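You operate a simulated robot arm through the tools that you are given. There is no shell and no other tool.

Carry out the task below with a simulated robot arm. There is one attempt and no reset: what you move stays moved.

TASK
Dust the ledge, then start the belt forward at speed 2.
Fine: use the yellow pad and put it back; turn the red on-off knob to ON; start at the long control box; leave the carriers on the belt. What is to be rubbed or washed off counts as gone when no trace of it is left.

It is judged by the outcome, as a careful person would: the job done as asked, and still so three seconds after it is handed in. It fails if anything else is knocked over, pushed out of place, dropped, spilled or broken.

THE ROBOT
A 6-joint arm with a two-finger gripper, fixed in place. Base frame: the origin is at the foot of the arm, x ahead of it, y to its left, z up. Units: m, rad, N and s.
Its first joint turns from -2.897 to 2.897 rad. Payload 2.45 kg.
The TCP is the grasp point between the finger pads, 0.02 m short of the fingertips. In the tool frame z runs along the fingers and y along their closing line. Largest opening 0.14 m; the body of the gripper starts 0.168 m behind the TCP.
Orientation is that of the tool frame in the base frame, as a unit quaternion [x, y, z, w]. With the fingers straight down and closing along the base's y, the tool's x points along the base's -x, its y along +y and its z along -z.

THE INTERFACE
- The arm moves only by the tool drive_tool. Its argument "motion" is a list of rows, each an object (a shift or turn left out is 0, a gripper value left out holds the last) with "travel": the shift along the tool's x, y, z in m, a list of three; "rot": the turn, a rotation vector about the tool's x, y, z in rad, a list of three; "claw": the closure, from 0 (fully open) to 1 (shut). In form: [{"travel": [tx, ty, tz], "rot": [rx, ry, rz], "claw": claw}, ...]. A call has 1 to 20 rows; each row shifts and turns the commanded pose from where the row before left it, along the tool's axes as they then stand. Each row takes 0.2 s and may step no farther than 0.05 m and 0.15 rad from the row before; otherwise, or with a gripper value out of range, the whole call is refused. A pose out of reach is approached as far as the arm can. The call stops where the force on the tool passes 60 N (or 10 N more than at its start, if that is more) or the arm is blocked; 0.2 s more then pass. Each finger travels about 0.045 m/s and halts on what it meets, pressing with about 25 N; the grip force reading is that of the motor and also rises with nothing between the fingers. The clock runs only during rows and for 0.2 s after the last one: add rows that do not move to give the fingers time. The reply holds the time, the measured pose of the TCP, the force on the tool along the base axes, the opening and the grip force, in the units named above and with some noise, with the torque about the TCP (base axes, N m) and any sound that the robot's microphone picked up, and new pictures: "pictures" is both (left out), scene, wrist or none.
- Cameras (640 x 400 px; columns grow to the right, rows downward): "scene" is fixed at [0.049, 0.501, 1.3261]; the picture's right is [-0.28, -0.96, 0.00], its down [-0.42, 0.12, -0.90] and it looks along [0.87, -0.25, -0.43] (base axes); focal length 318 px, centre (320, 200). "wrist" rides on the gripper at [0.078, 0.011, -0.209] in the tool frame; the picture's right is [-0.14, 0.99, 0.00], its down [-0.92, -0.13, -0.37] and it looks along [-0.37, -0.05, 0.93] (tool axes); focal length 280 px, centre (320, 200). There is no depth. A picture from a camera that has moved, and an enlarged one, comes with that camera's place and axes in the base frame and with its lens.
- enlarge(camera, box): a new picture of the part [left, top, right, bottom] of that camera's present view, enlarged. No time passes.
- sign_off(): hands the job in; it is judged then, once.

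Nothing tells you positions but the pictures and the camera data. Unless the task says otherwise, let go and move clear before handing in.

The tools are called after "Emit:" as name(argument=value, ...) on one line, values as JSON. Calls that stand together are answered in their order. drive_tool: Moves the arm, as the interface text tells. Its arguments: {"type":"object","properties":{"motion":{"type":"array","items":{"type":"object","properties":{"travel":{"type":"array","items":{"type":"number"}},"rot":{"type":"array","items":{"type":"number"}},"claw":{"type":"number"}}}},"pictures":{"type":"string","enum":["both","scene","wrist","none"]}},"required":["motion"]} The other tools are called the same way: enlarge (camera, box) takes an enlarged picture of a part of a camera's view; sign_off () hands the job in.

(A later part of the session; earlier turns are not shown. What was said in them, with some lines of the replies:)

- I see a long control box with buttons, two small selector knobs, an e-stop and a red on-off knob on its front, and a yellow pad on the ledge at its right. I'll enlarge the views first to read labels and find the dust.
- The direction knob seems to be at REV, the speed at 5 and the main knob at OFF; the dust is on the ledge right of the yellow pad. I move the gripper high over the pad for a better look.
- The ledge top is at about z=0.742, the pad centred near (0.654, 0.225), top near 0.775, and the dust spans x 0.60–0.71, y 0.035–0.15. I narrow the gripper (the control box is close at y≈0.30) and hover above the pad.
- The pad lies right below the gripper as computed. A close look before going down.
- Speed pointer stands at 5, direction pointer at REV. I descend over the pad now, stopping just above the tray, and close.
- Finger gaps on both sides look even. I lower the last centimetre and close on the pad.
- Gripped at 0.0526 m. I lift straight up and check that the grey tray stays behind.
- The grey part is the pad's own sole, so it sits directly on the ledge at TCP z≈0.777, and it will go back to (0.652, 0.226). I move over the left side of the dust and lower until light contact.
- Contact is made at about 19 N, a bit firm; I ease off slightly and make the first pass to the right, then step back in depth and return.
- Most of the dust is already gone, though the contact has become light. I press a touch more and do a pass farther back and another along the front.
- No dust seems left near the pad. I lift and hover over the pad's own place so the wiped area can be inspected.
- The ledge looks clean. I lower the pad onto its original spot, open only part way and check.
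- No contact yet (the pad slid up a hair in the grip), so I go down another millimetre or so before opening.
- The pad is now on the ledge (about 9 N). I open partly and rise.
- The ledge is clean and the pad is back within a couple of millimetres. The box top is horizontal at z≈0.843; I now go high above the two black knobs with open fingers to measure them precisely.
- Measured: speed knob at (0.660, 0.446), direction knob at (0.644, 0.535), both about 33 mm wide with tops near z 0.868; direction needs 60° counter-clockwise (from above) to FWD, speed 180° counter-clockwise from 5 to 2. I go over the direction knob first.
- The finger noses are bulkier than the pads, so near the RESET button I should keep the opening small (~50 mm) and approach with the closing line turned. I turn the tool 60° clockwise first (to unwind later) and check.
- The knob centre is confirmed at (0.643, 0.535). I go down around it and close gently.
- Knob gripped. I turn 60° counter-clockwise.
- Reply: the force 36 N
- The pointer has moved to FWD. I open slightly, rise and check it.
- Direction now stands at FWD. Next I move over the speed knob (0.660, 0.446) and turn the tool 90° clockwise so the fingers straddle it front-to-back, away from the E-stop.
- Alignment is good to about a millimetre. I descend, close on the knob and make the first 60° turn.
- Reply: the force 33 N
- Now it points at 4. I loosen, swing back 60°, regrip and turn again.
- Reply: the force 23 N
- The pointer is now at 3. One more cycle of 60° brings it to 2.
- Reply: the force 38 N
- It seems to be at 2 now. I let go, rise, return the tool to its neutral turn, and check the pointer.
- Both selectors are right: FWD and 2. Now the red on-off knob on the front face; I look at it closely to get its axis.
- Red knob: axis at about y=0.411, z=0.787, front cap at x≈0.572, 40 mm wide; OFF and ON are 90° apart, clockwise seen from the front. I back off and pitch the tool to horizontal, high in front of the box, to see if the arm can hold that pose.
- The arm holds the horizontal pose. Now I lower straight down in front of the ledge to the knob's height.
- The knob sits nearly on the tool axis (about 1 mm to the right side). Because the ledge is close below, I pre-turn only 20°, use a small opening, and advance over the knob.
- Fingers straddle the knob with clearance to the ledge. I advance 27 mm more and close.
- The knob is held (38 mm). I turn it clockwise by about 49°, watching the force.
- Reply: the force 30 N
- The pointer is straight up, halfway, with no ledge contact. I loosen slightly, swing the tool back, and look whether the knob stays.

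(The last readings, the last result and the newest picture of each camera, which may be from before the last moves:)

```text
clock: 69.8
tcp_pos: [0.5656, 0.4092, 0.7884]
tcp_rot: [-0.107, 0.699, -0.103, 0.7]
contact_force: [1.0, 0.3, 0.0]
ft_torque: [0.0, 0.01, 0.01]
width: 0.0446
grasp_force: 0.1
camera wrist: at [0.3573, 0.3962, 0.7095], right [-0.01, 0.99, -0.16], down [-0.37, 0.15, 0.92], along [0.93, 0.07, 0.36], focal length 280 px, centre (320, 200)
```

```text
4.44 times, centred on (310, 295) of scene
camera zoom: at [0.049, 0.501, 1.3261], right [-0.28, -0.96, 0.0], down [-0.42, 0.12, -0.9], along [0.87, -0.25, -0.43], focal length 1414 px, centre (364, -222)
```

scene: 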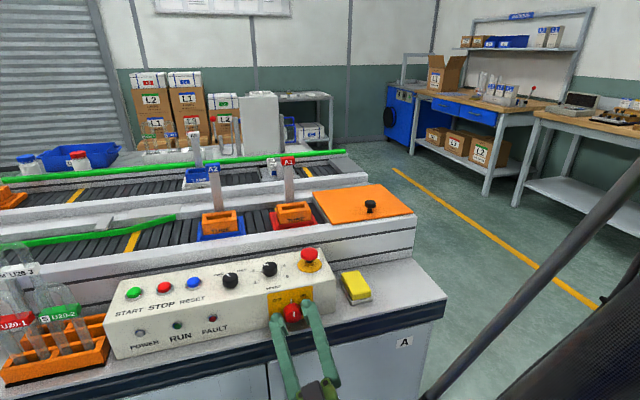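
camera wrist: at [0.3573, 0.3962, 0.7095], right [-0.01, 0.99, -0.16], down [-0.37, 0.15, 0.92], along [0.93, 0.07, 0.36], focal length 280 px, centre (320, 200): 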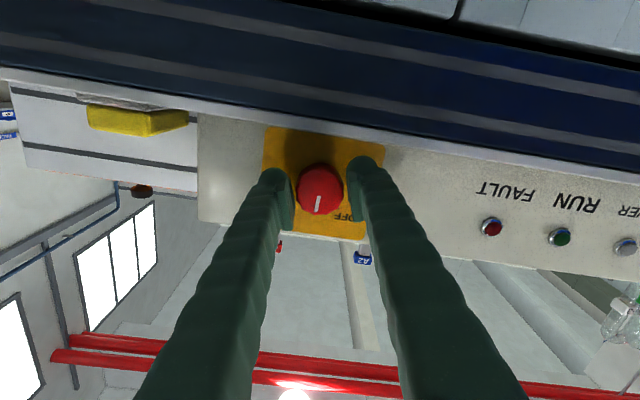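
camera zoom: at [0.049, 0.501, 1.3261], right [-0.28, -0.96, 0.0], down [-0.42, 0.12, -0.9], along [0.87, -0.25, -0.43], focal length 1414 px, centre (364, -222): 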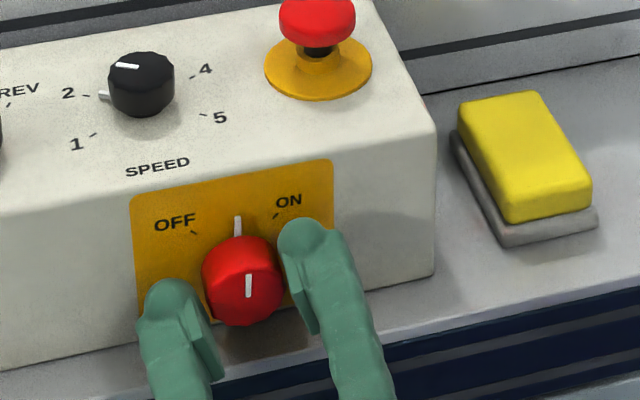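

The knob stays where I left it. I regrip and turn the remaining ~44°.

Emit:
drive_tool(motion=[{"claw": 0.85}, {}, {}, {"rot": [0, 0, 0.1]}, {"rot": [0, 0, 0.12]}, {"rot": [0, 0, 0.13]}, {"rot": [0, 0, 0.13]}, {"rot": [0, 0, 0.13]}, {"rot": [0, 0, 0.13]}, {"rot": [0, 0, 0.04]}, {}])

Emit:
enlarge(camera="wrist", box=[200, 90, 440, 250])

Emit:
enlarge(camera="scene", box=[240, 250, 380, 340])

Emit:
enlarge(camera="scene", box=[100, 260, 260, 360])

```text
clock: 72.2
tcp_pos: [0.5653, 0.4101, 0.7875]
tcp_rot: [0.166, 0.687, 0.171, 0.686]
contact_force: [-0.4, -9.0, -1.0]
ft_torque: [-0.38, 0.0, -0.1]
width: 0.038
grasp_force: 44.8
camera wrist: at [0.3569, 0.4542, 0.7233], right [0.0, 0.81, 0.58], down [-0.37, -0.54, 0.76], along [0.93, -0.21, 0.3], focal length 280 px, centre (320, 200)
```

scene: 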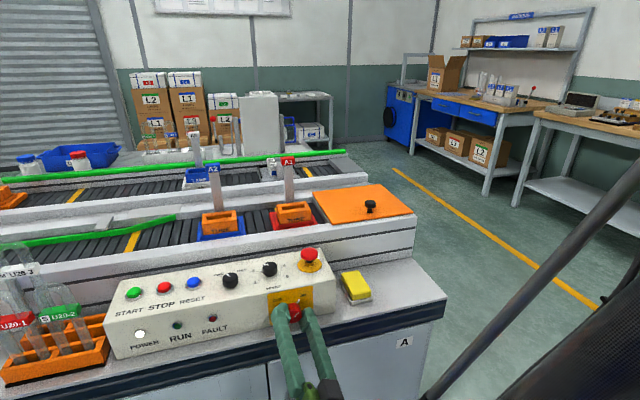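
wrist: 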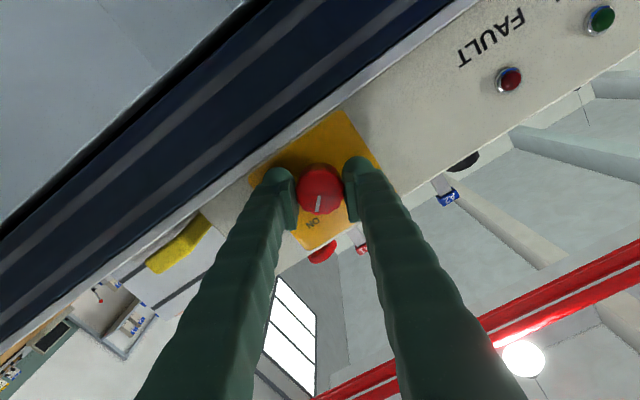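

```text
2.50 times, centred on (320, 170) of wrist
camera zoom: at [0.3569, 0.4542, 0.7233], right [0.0, 0.81, 0.58], down [-0.37, -0.54, 0.76], along [0.93, -0.21, 0.3], focal length 701 px, centre (320, 275)
```

zoom: 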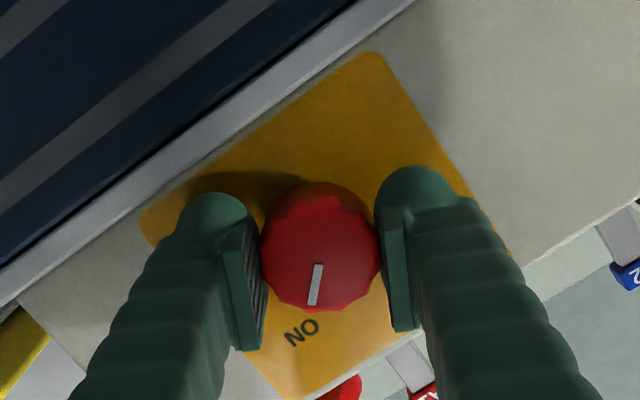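

```text
4.44 times, centred on (310, 295) of scene
camera zoom: at [0.049, 0.501, 1.3261], right [-0.28, -0.96, 0.0], down [-0.42, 0.12, -0.9], along [0.87, -0.25, -0.43], focal length 1414 px, centre (364, -222)
```

zoom: 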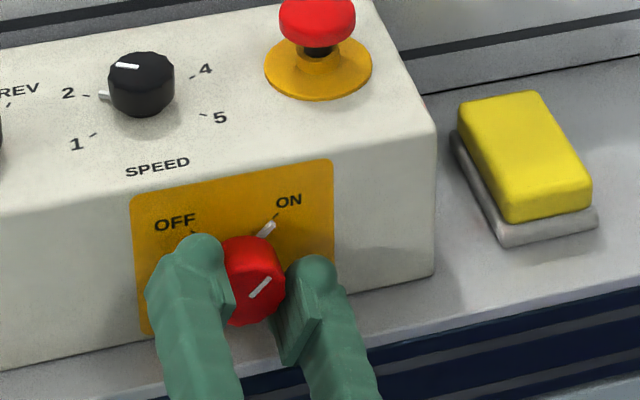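

```text
4.00 times, centred on (180, 310) of scene
camera zoom: at [0.049, 0.501, 1.3261], right [-0.28, -0.96, 0.0], down [-0.42, 0.12, -0.9], along [0.87, -0.25, -0.43], focal length 1272 px, centre (880, -240)
```

zoom: 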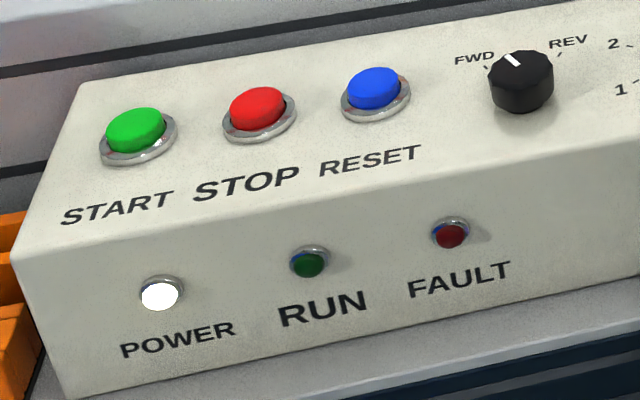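

The pointer is at ON and the POWER lamp is lit; FAULT is dark. I let go, back away, straighten and raise the tool.

Emit:
drive_tool(motion=[{"claw": 0.67}, {}, {}, {"travel": [0, 0, -0.015]}, {"travel": [0, 0, -0.025]}, {"travel": [0, 0, -0.03]}, {"rot": [0, 0, -0.15]}, {"rot": [0, 0, -0.15]}, {"rot": [0, 0, -0.18], "travel": [0, 0, 0]}, {"travel": [-0.04, 0, 0]}, {"travel": [-0.04, 0, 0]}, {"travel": [-0.04, 0, 0]}, {"travel": [-0.045, 0, 0]}, {"travel": [-0.045, 0, 0]}, {}])

```text
refused: row 9 steps farther than a row can; nothing moved
```

Emit:
drive_tool(motion=[{"claw": 0.67}, {}, {}, {"travel": [0, 0, -0.015]}, {"travel": [0, 0, -0.025]}, {"travel": [0, 0, -0.03]}, {"rot": [0, 0, -0.15]}, {"rot": [0, 0, -0.15]}, {"rot": [0, 0, -0.149]}, {"rot": [0, 0, -0.031]}, {"travel": [-0.04, 0, 0]}, {"travel": [-0.04, 0, 0]}, {"travel": [-0.04, 0, 0]}, {"travel": [-0.045, 0, 0]}, {"travel": [-0.045, 0, 0]}, {}])

Emit:
enlarge(camera="scene", box=[100, 230, 340, 380])

```text
clock: 75.6
tcp_pos: [0.4961, 0.4099, 0.9982]
tcp_rot: [-0.001, 0.707, 0.003, 0.707]
contact_force: [0.1, -0.5, 0.5]
ft_torque: [0.0, 0.0, 0.04]
width: 0.0465
grasp_force: 0.1
camera wrist: at [0.2876, 0.4191, 0.9192], right [-0.01, 0.99, 0.14], down [-0.37, -0.13, 0.92], along [0.93, -0.05, 0.36], focal length 280 px, centre (320, 200)
```

scene: 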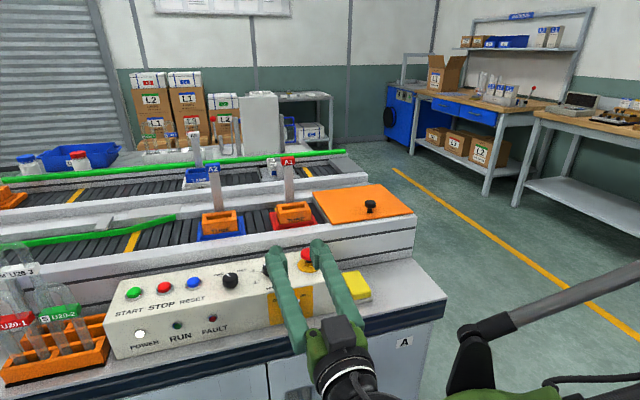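
wrist: 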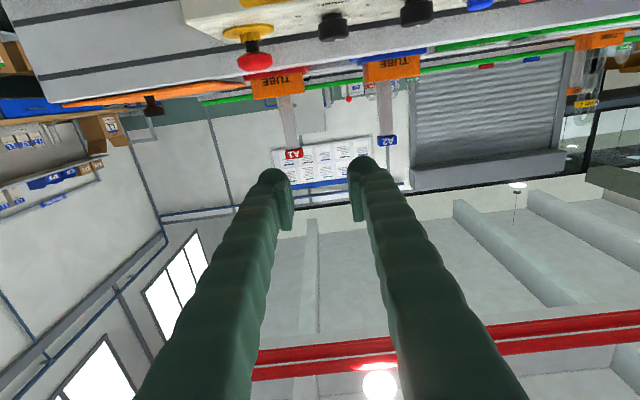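

```text
2.67 times, centred on (220, 305) of scene
camera zoom: at [0.049, 0.501, 1.3261], right [-0.28, -0.96, 0.0], down [-0.42, 0.12, -0.9], along [0.87, -0.25, -0.43], focal length 848 px, centre (587, -80)
```

zoom: 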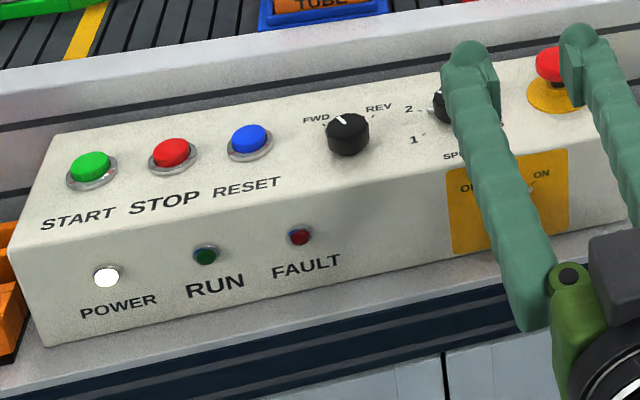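

Everything on the panel is set. I pitch the tool back to pointing down, then move towards START (about (0.668, 0.733)) keeping well clear of the test tubes to its left.

Emit:
drive_tool(motion=[{"rot": [0, 0.143, 0]}, {"rot": [0, 0.143, 0]}, {"rot": [0, 0.143, 0]}, {"rot": [0, 0.143, 0]}, {"rot": [0, 0.143, 0]}, {"rot": [0, 0.143, 0]}, {"rot": [0, 0.143, 0]}, {"rot": [0, 0.143, 0]}, {"rot": [0, 0.143, 0]}, {"rot": [0, 0.143, 0]}, {"rot": [0, 0.141, 0]}, {"travel": [-0.014, 0.04, -0.005]}, {"travel": [-0.014, 0.04, -0.005]}, {"travel": [-0.014, 0.04, -0.005]}, {"travel": [-0.014, 0.04, 0]}, {"travel": [-0.014, 0.04, 0]}, {"travel": [-0.014, 0.04, 0]}, {}, {}])

Emit:
enlarge(camera="wrist", box=[260, 80, 540, 250])

```text
clock: 79.6
tcp_pos: [0.5787, 0.6513, 1.012]
tcp_rot: [-0.003, 1.0, 0.001, 0.0]
contact_force: [-0.3, 0.5, 0.8]
ft_torque: [-0.02, -0.02, -0.01]
width: 0.0461
grasp_force: 0.2
camera wrist: at [0.5005, 0.6602, 1.2209], right [0.13, 0.99, 0.0], down [0.92, -0.12, 0.37], along [0.37, -0.05, -0.93], focal length 280 px, centre (320, 200)
```

scene: 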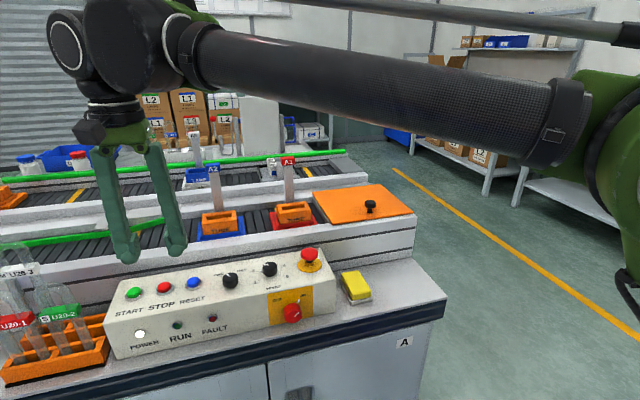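
wrist: 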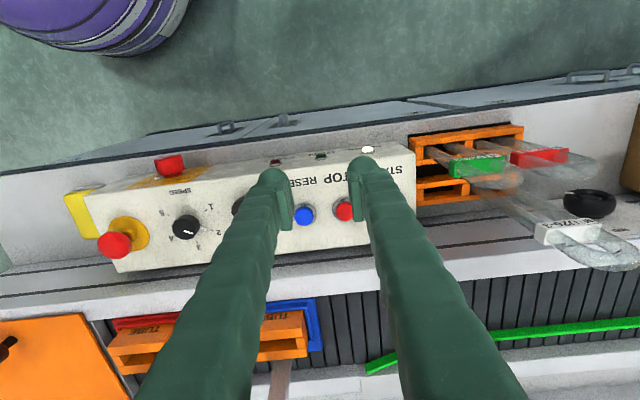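

```text
2.29 times, centred on (400, 165) of wrist
camera zoom: at [0.5005, 0.6602, 1.2209], right [0.13, 0.99, 0.0], down [0.92, -0.12, 0.37], along [0.37, -0.05, -0.93], focal length 641 px, centre (137, 280)
```

zoom: 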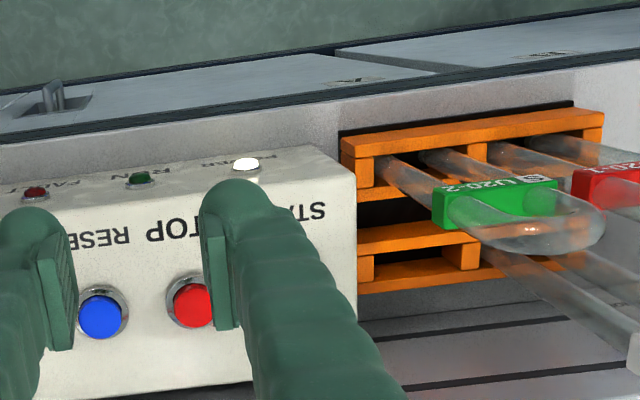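

START is hidden behind a finger. I turn the tool 90° counter-clockwise so the camera looks towards START from the right-hand side and the fingers line up front-to-back.

Emit:
drive_tool(motion=[{"rot": [0, 0, -0.143], "claw": 0.4}, {"rot": [0, 0, -0.143]}, {"rot": [0, 0, -0.143]}, {"rot": [0, 0, -0.143]}, {"rot": [0, 0, -0.143]}, {"rot": [0, 0, -0.143]}, {"rot": [0, 0, -0.143]}, {"rot": [0, 0, -0.143]}, {"rot": [0, 0, -0.143]}, {"rot": [0, 0, -0.143]}, {"rot": [0, 0, -0.141]}, {}, {}])

Emit:
enlarge(camera="wrist", box=[200, 60, 440, 220])

```text
clock: 82.4
tcp_pos: [0.5782, 0.6491, 1.0131]
tcp_rot: [0.71, -0.704, 0.001, 0.0]
contact_force: [-0.5, 0.2, 0.6]
ft_torque: [-0.02, -0.02, -0.03]
width: 0.0841
grasp_force: 0.0
camera wrist: at [0.5687, 0.5717, 1.2213], right [-0.99, 0.13, 0.0], down [0.12, 0.92, 0.37], along [0.05, 0.37, -0.93], focal length 280 px, centre (320, 200)
```

scene: 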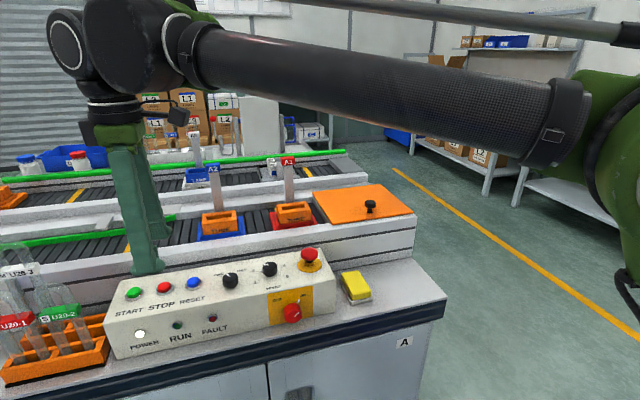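
wrist: 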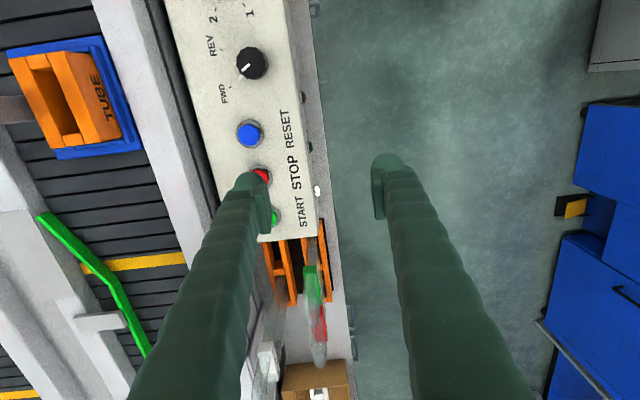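

```text
2.50 times, centred on (320, 140) of wrist
camera zoom: at [0.5687, 0.5717, 1.2213], right [-0.99, 0.13, 0.0], down [0.12, 0.92, 0.37], along [0.05, 0.37, -0.93], focal length 701 px, centre (320, 350)
```

zoom: 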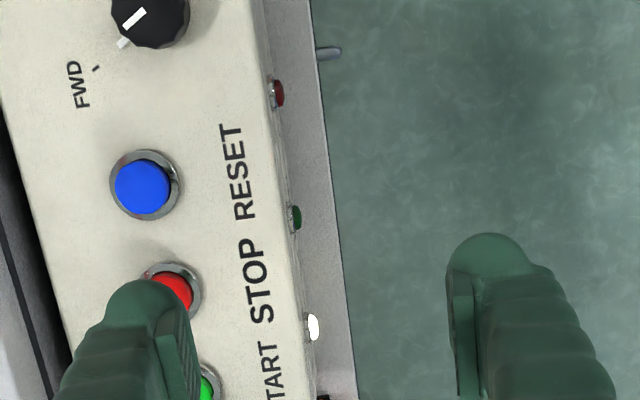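

Next I shift toward the button's depth so START shows between the fingers.

Emit:
drive_tool(motion=[{"travel": [0, -0.04, 0]}, {"travel": [0, -0.045, 0]}, {}, {}])

Emit:
enlarge(camera="wrist", box=[220, 100, 430, 250])

```text
clock: 83.4
tcp_pos: [0.665, 0.651, 1.0131]
tcp_rot: [0.709, -0.705, 0.0, 0.001]
contact_force: [-0.4, -0.6, 0.0]
ft_torque: [0.0, 0.0, 0.0]
width: 0.0838
grasp_force: 0.1
camera wrist: at [0.6544, 0.5725, 1.2216], right [-0.99, 0.13, 0.0], down [0.12, 0.92, 0.37], along [0.05, 0.37, -0.93], focal length 280 px, centre (320, 200)
```

scene: 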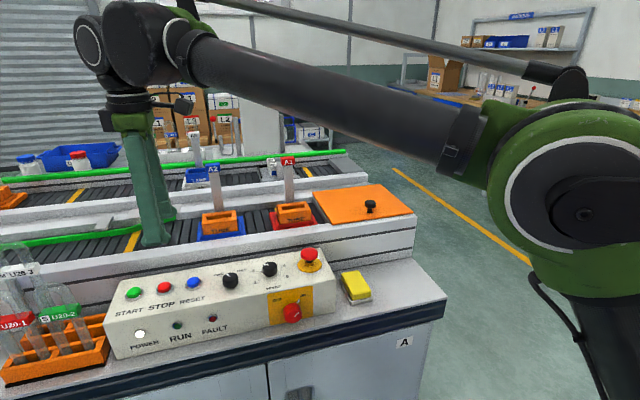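
wrist: 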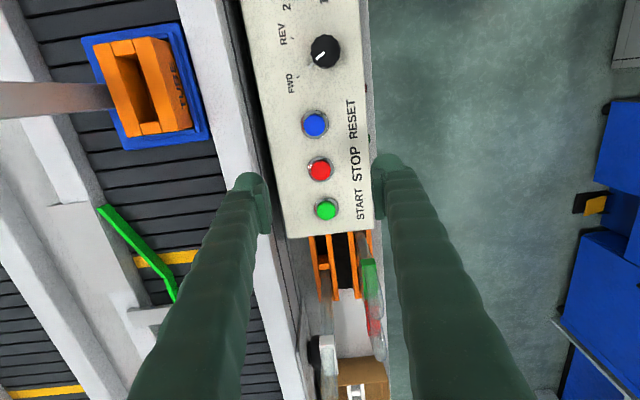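

```text
2.67 times, centred on (325, 175) of wrist
camera zoom: at [0.6544, 0.5725, 1.2216], right [-0.99, 0.13, 0.0], down [0.12, 0.92, 0.37], along [0.05, 0.37, -0.93], focal length 748 px, centre (307, 267)
```

zoom: 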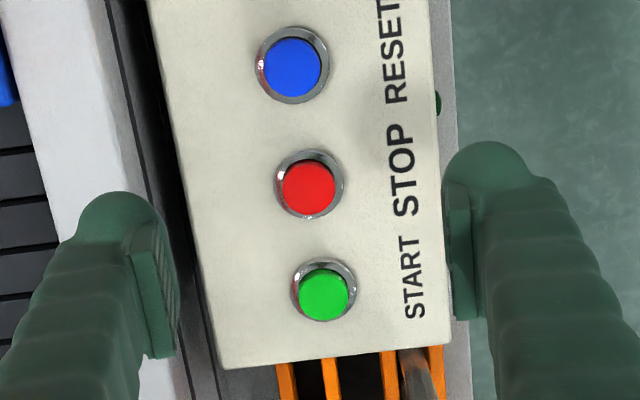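

START's cap is at (0.667, 0.733), STOP 58 mm to its right. The reach is near the limit, so I close the fingers, move over it at a safe height and check the pose actually reached.

Emit:
drive_tool(motion=[{"claw": 1.0}, {}, {}, {}, {}, {}, {"travel": [-0.025, 0, 0.01]}, {"travel": [-0.025, 0, 0.01]}, {"travel": [-0.028, 0, 0.02]}, {"travel": [0, 0, 0.02]}, {}, {}])

Emit:
enlarge(camera="wrist", box=[220, 100, 430, 250])

Emit:
enlarge(camera="scene", box=[0, 200, 240, 350])

```text
clock: 86.0
tcp_pos: [0.6642, 0.7299, 0.9527]
tcp_rot: [0.709, -0.705, 0.0, 0.0]
contact_force: [-0.2, 0.1, 0.3]
ft_torque: [0.01, 0.0, -0.02]
width: 0.0003
grasp_force: 24.9
camera wrist: at [0.6534, 0.6513, 1.1611], right [-0.99, 0.13, 0.0], down [0.12, 0.92, 0.37], along [0.05, 0.37, -0.93], focal length 280 px, centre (320, 200)
```

scene: 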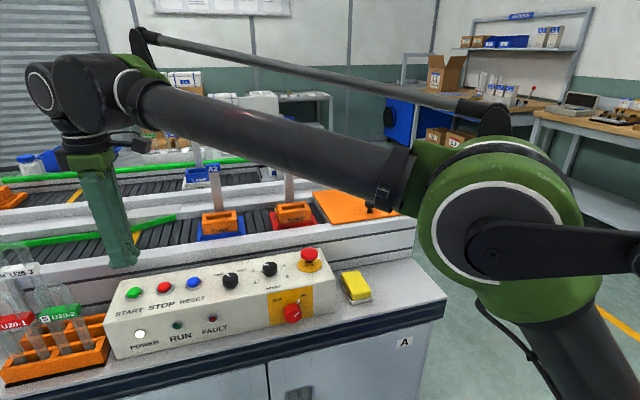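
wrist: 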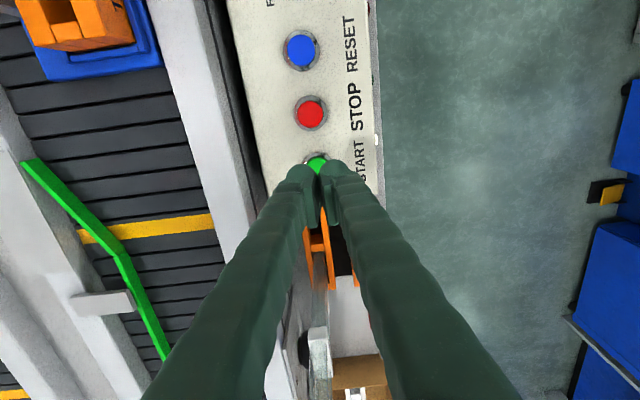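

```text
2.67 times, centred on (325, 175) of wrist
camera zoom: at [0.6534, 0.6513, 1.1611], right [-0.99, 0.13, 0.0], down [0.12, 0.92, 0.37], along [0.05, 0.37, -0.93], focal length 748 px, centre (307, 267)
```

zoom: 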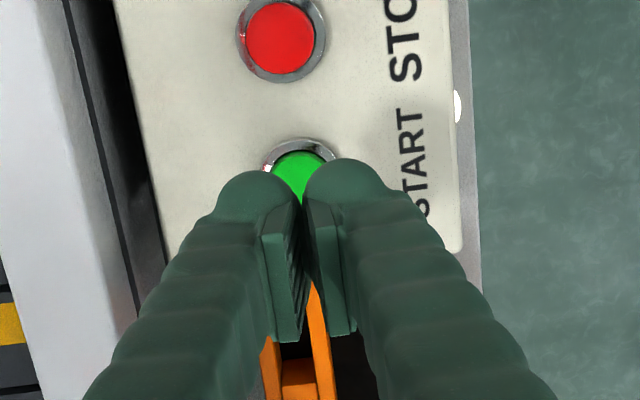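

```text
2.67 times, centred on (120, 275) of scene
camera zoom: at [0.049, 0.501, 1.3261], right [-0.28, -0.96, 0.0], down [-0.42, 0.12, -0.9], along [0.87, -0.25, -0.43], focal length 848 px, centre (853, 0)
```

zoom: 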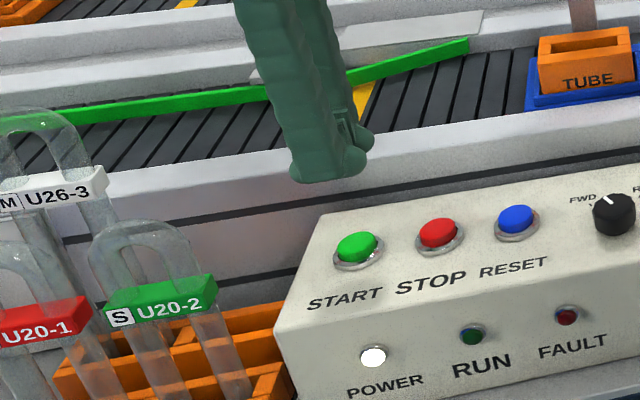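

The arm reaches it. I descend to just above the button.

Emit:
drive_tool(motion=[{"travel": [-0.002, -0.002, 0.02]}, {"travel": [0, 0, 0.02]}, {"travel": [0, 0, 0.015]}, {"travel": [0, 0, 0.01]}, {}, {}])

Emit:
enlarge(camera="scene", box=[90, 230, 250, 350])

Emit:
enlarge(camera="wrist", box=[220, 100, 430, 250])

```text
clock: 87.4
tcp_pos: [0.666, 0.7298, 0.8868]
tcp_rot: [0.709, -0.705, 0.0, 0.0]
contact_force: [-0.3, -0.5, 0.4]
ft_torque: [0.01, 0.0, -0.02]
width: 0.0001
grasp_force: 25.3
camera wrist: at [0.6551, 0.6524, 1.0963], right [-0.99, 0.13, 0.0], down [0.12, 0.92, 0.37], along [0.05, 0.37, -0.93], focal length 280 px, centre (320, 200)
```

scene: 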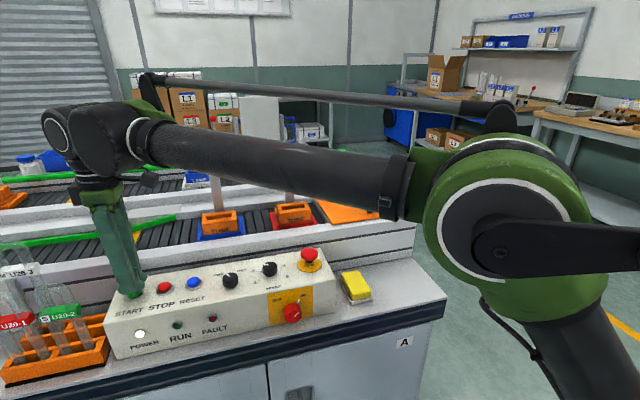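
wrist: 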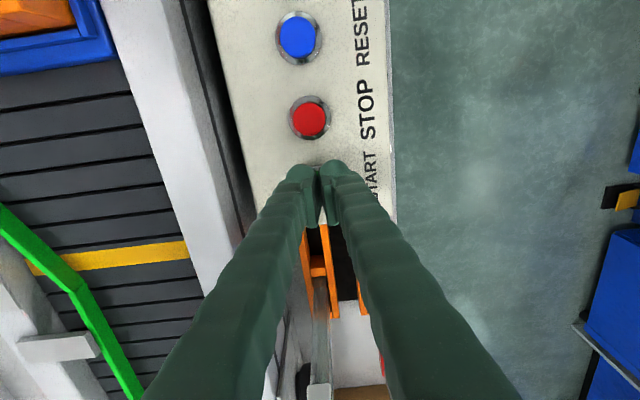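

```text
3.33 times, centred on (170, 290) of scene
camera zoom: at [0.049, 0.501, 1.3261], right [-0.28, -0.96, 0.0], down [-0.42, 0.12, -0.9], along [0.87, -0.25, -0.43], focal length 1060 px, centre (820, -100)
```

zoom: 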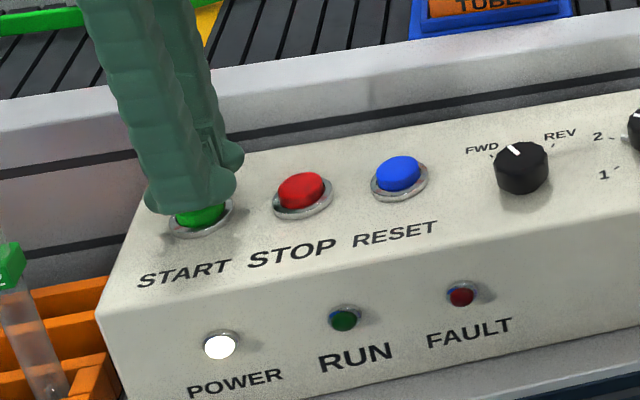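

```text
2.67 times, centred on (325, 175) of wrist
camera zoom: at [0.6551, 0.6524, 1.0963], right [-0.99, 0.13, 0.0], down [0.12, 0.92, 0.37], along [0.05, 0.37, -0.93], focal length 748 px, centre (307, 267)
```

zoom: 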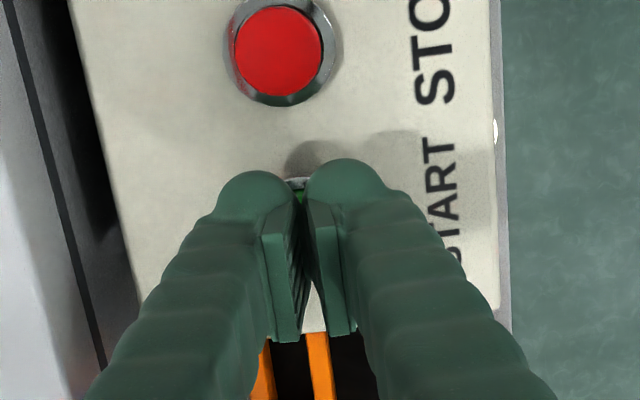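

The tip is right over START. I press down in small steps.

Emit:
drive_tool(motion=[{"travel": [0, 0, 0.004]}, {"travel": [0, 0, 0.003]}, {"travel": [0, 0, 0.003]}, {}])

Emit:
enlarge(camera="scene", box=[90, 230, 250, 350])

```text
clock: 88.4
tcp_pos: [0.6657, 0.7301, 0.8773]
tcp_rot: [0.709, -0.705, 0.001, 0.0]
contact_force: [0.0, 0.1, 1.7]
ft_torque: [0.03, 0.01, 0.01]
width: 0.0002
grasp_force: 25.2
camera wrist: at [0.6549, 0.6523, 1.0864], right [-0.99, 0.13, 0.0], down [0.12, 0.92, 0.37], along [0.05, 0.37, -0.93], focal length 280 px, centre (320, 200)
```

scene: 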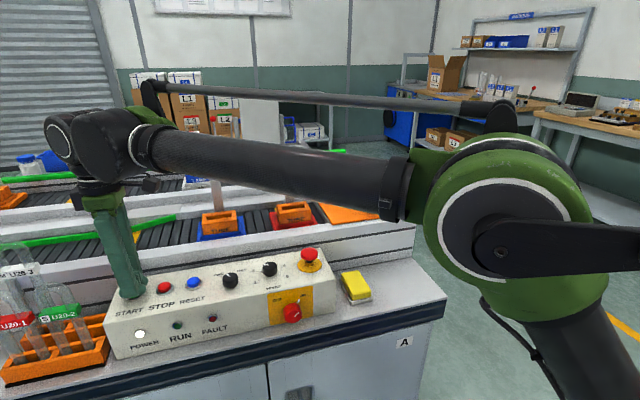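
wrist: 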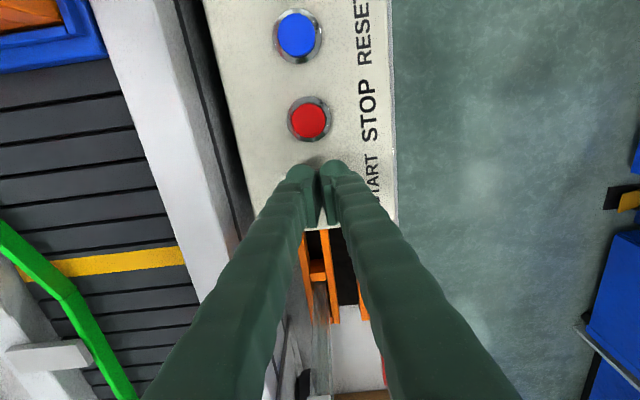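

```text
3.33 times, centred on (170, 290) of scene
camera zoom: at [0.049, 0.501, 1.3261], right [-0.28, -0.96, 0.0], down [-0.42, 0.12, -0.9], along [0.87, -0.25, -0.43], focal length 1060 px, centre (820, -100)
```

zoom: 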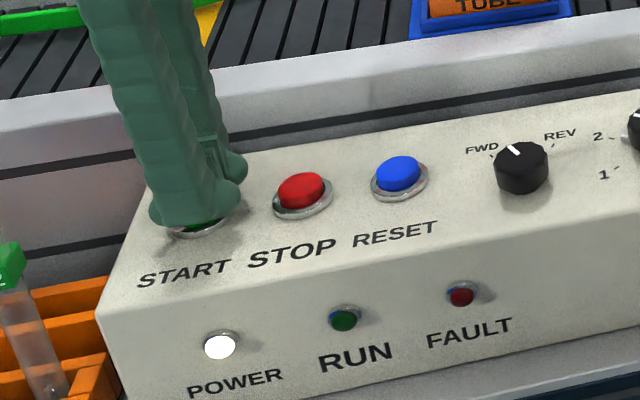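

Just touching the button now (1.7 N). I press a few millimetres more.

Emit:
drive_tool(motion=[{"travel": [0, 0, 0.002]}, {"travel": [0, 0, 0.002]}, {}], pictures="scene")

Emit:
enlarge(camera="scene", box=[90, 230, 250, 350])

```text
clock: 89.2
tcp_pos: [0.6656, 0.7297, 0.8732]
tcp_rot: [0.709, -0.705, 0.0, 0.0]
contact_force: [-1.3, 0.3, 3.3]
ft_torque: [0.05, -0.01, 0.02]
width: 0.0
grasp_force: 24.8
heard: click
```

scene: 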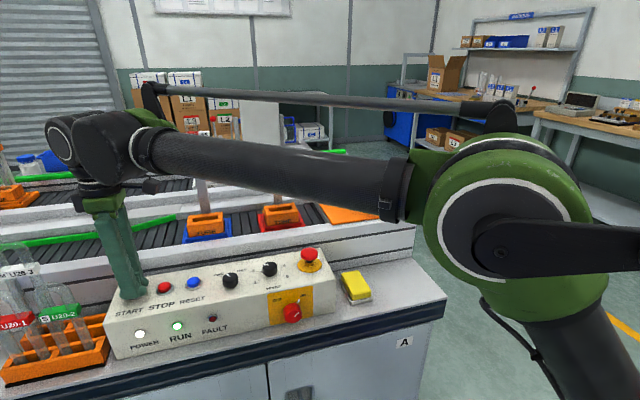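

```text
3.33 times, centred on (170, 290) of scene
camera zoom: at [0.049, 0.501, 1.3261], right [-0.28, -0.96, 0.0], down [-0.42, 0.12, -0.9], along [0.87, -0.25, -0.43], focal length 1060 px, centre (820, -100)
```

zoom: 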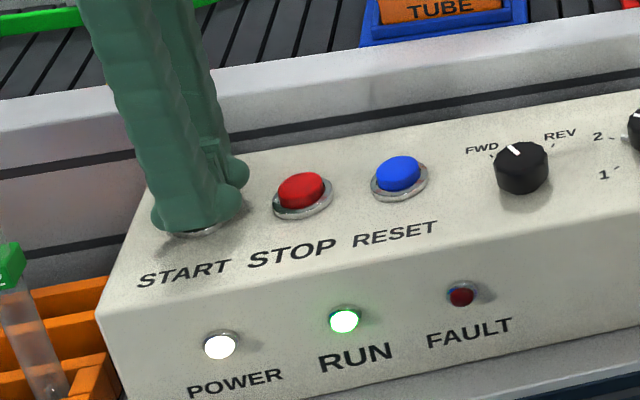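

Click heard and RUN is lit; the belt carries the carriers to the left. I rise off the button and pull back towards the robot, clear of the passing signs.

Emit:
drive_tool(motion=[{"travel": [0, 0, -0.02]}, {"travel": [0, 0, -0.045]}, {"travel": [0, 0.02, -0.045]}, {"travel": [0, 0.045, -0.02]}, {"travel": [0.01, 0.045, 0]}, {"travel": [0.03, 0.035, 0]}, {"travel": [0.04, 0.02, 0]}, {}])

Emit:
enlarge(camera="scene", box=[90, 230, 340, 380])

```text
clock: 91.0
tcp_pos: [0.5015, 0.6491, 1.0052]
tcp_rot: [0.709, -0.705, 0.0, 0.0]
contact_force: [-0.2, -0.3, -0.7]
ft_torque: [-0.03, 0.01, -0.04]
width: 0.0
grasp_force: 25.3
camera wrist: at [0.4905, 0.5712, 1.2123], right [-0.99, 0.13, 0.0], down [0.12, 0.92, 0.37], along [0.05, 0.37, -0.93], focal length 280 px, centre (320, 200)
```

scene: 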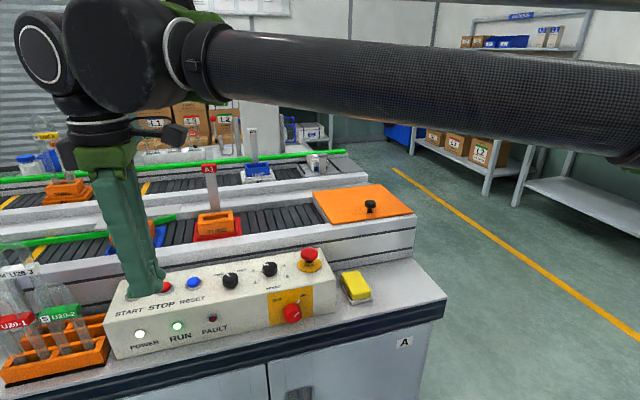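
wrist: 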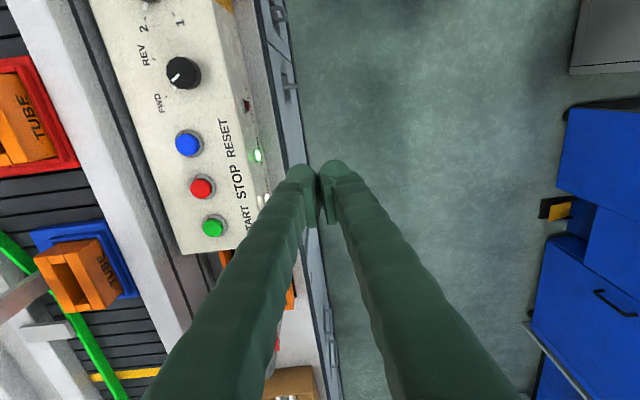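

```text
2.56 times, centred on (215, 305) of scene
camera zoom: at [0.049, 0.501, 1.3261], right [-0.28, -0.96, 0.0], down [-0.42, 0.12, -0.9], along [0.87, -0.25, -0.43], focal length 814 px, centre (589, -69)
```

zoom: 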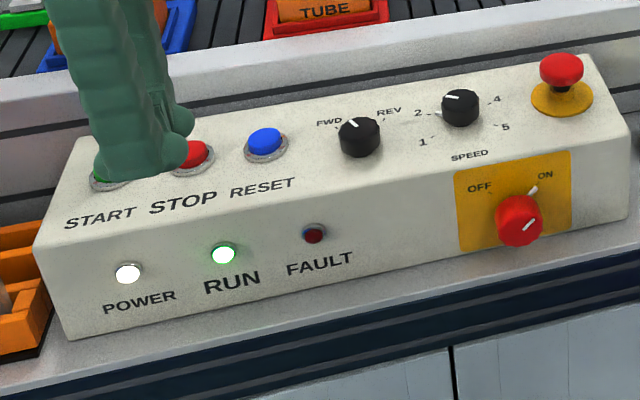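

The panel shows POWER and RUN lit, FWD, speed 2, ON, with no fault. One last still check of the ledge and the carriers (no time passes).

Emit:
enlarge(camera="scene", box=[320, 240, 460, 330])

Emit:
enlarge(camera="scene", box=[0, 110, 370, 270])

```text
4.44 times, centred on (390, 285) of scene
camera zoom: at [0.049, 0.501, 1.3261], right [-0.28, -0.96, 0.0], down [-0.42, 0.12, -0.9], along [0.87, -0.25, -0.43], focal length 1414 px, centre (9, -178)
```

zoom: 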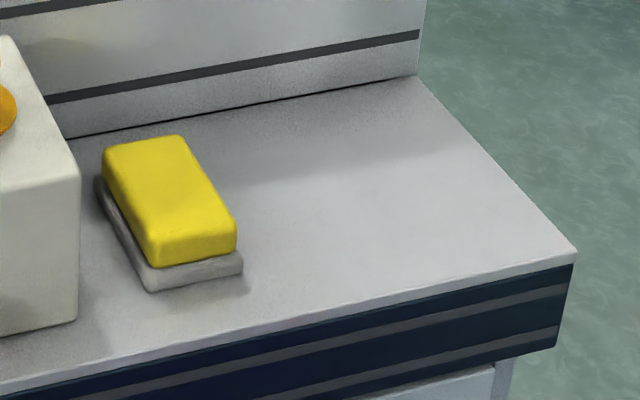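

```text
1.73 times, centred on (185, 190) of scene
camera zoom: at [0.049, 0.501, 1.3261], right [-0.28, -0.96, 0.0], down [-0.42, 0.12, -0.9], along [0.87, -0.25, -0.43], focal length 550 px, centre (554, 217)
```

zoom: 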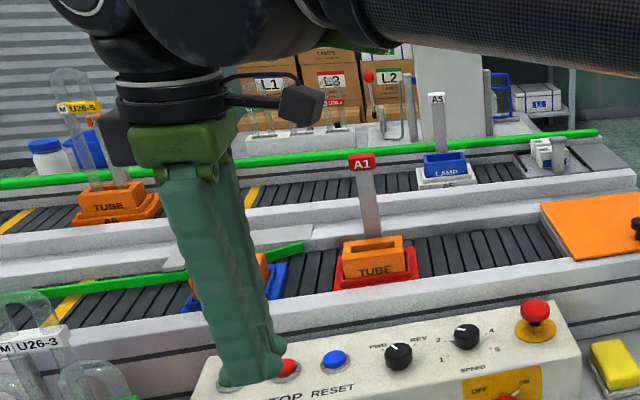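

The ledge is clean, the pad is back in place, and the belt runs forward at speed 2 with the carriers still on it. The arm is clear, so I hand the job in.

Emit:
sign_off()

```text
The job is handed in.
```

The ledge is dusted and the belt is running forward at speed 2, so I've handed the job in. In the last pictures before hand-in, about two seconds after I pressed START:

- **Ledge:** no trace of the dust was visible. The yellow pad is back within a couple of millimetres of where it was.
- **Controls:** the direction knob is at FWD (it was at REV), speed is at 2 (it was at 5), and the red knob is at ON.
- **Belt:** I pressed START on the long control box. The POWER and RUN lamps are lit and FAULT is dark.
- **Carriers:** they were riding along on the belt, and nothing looked knocked over or out of place.

The arm was clear of the panel and the belt at hand-in.
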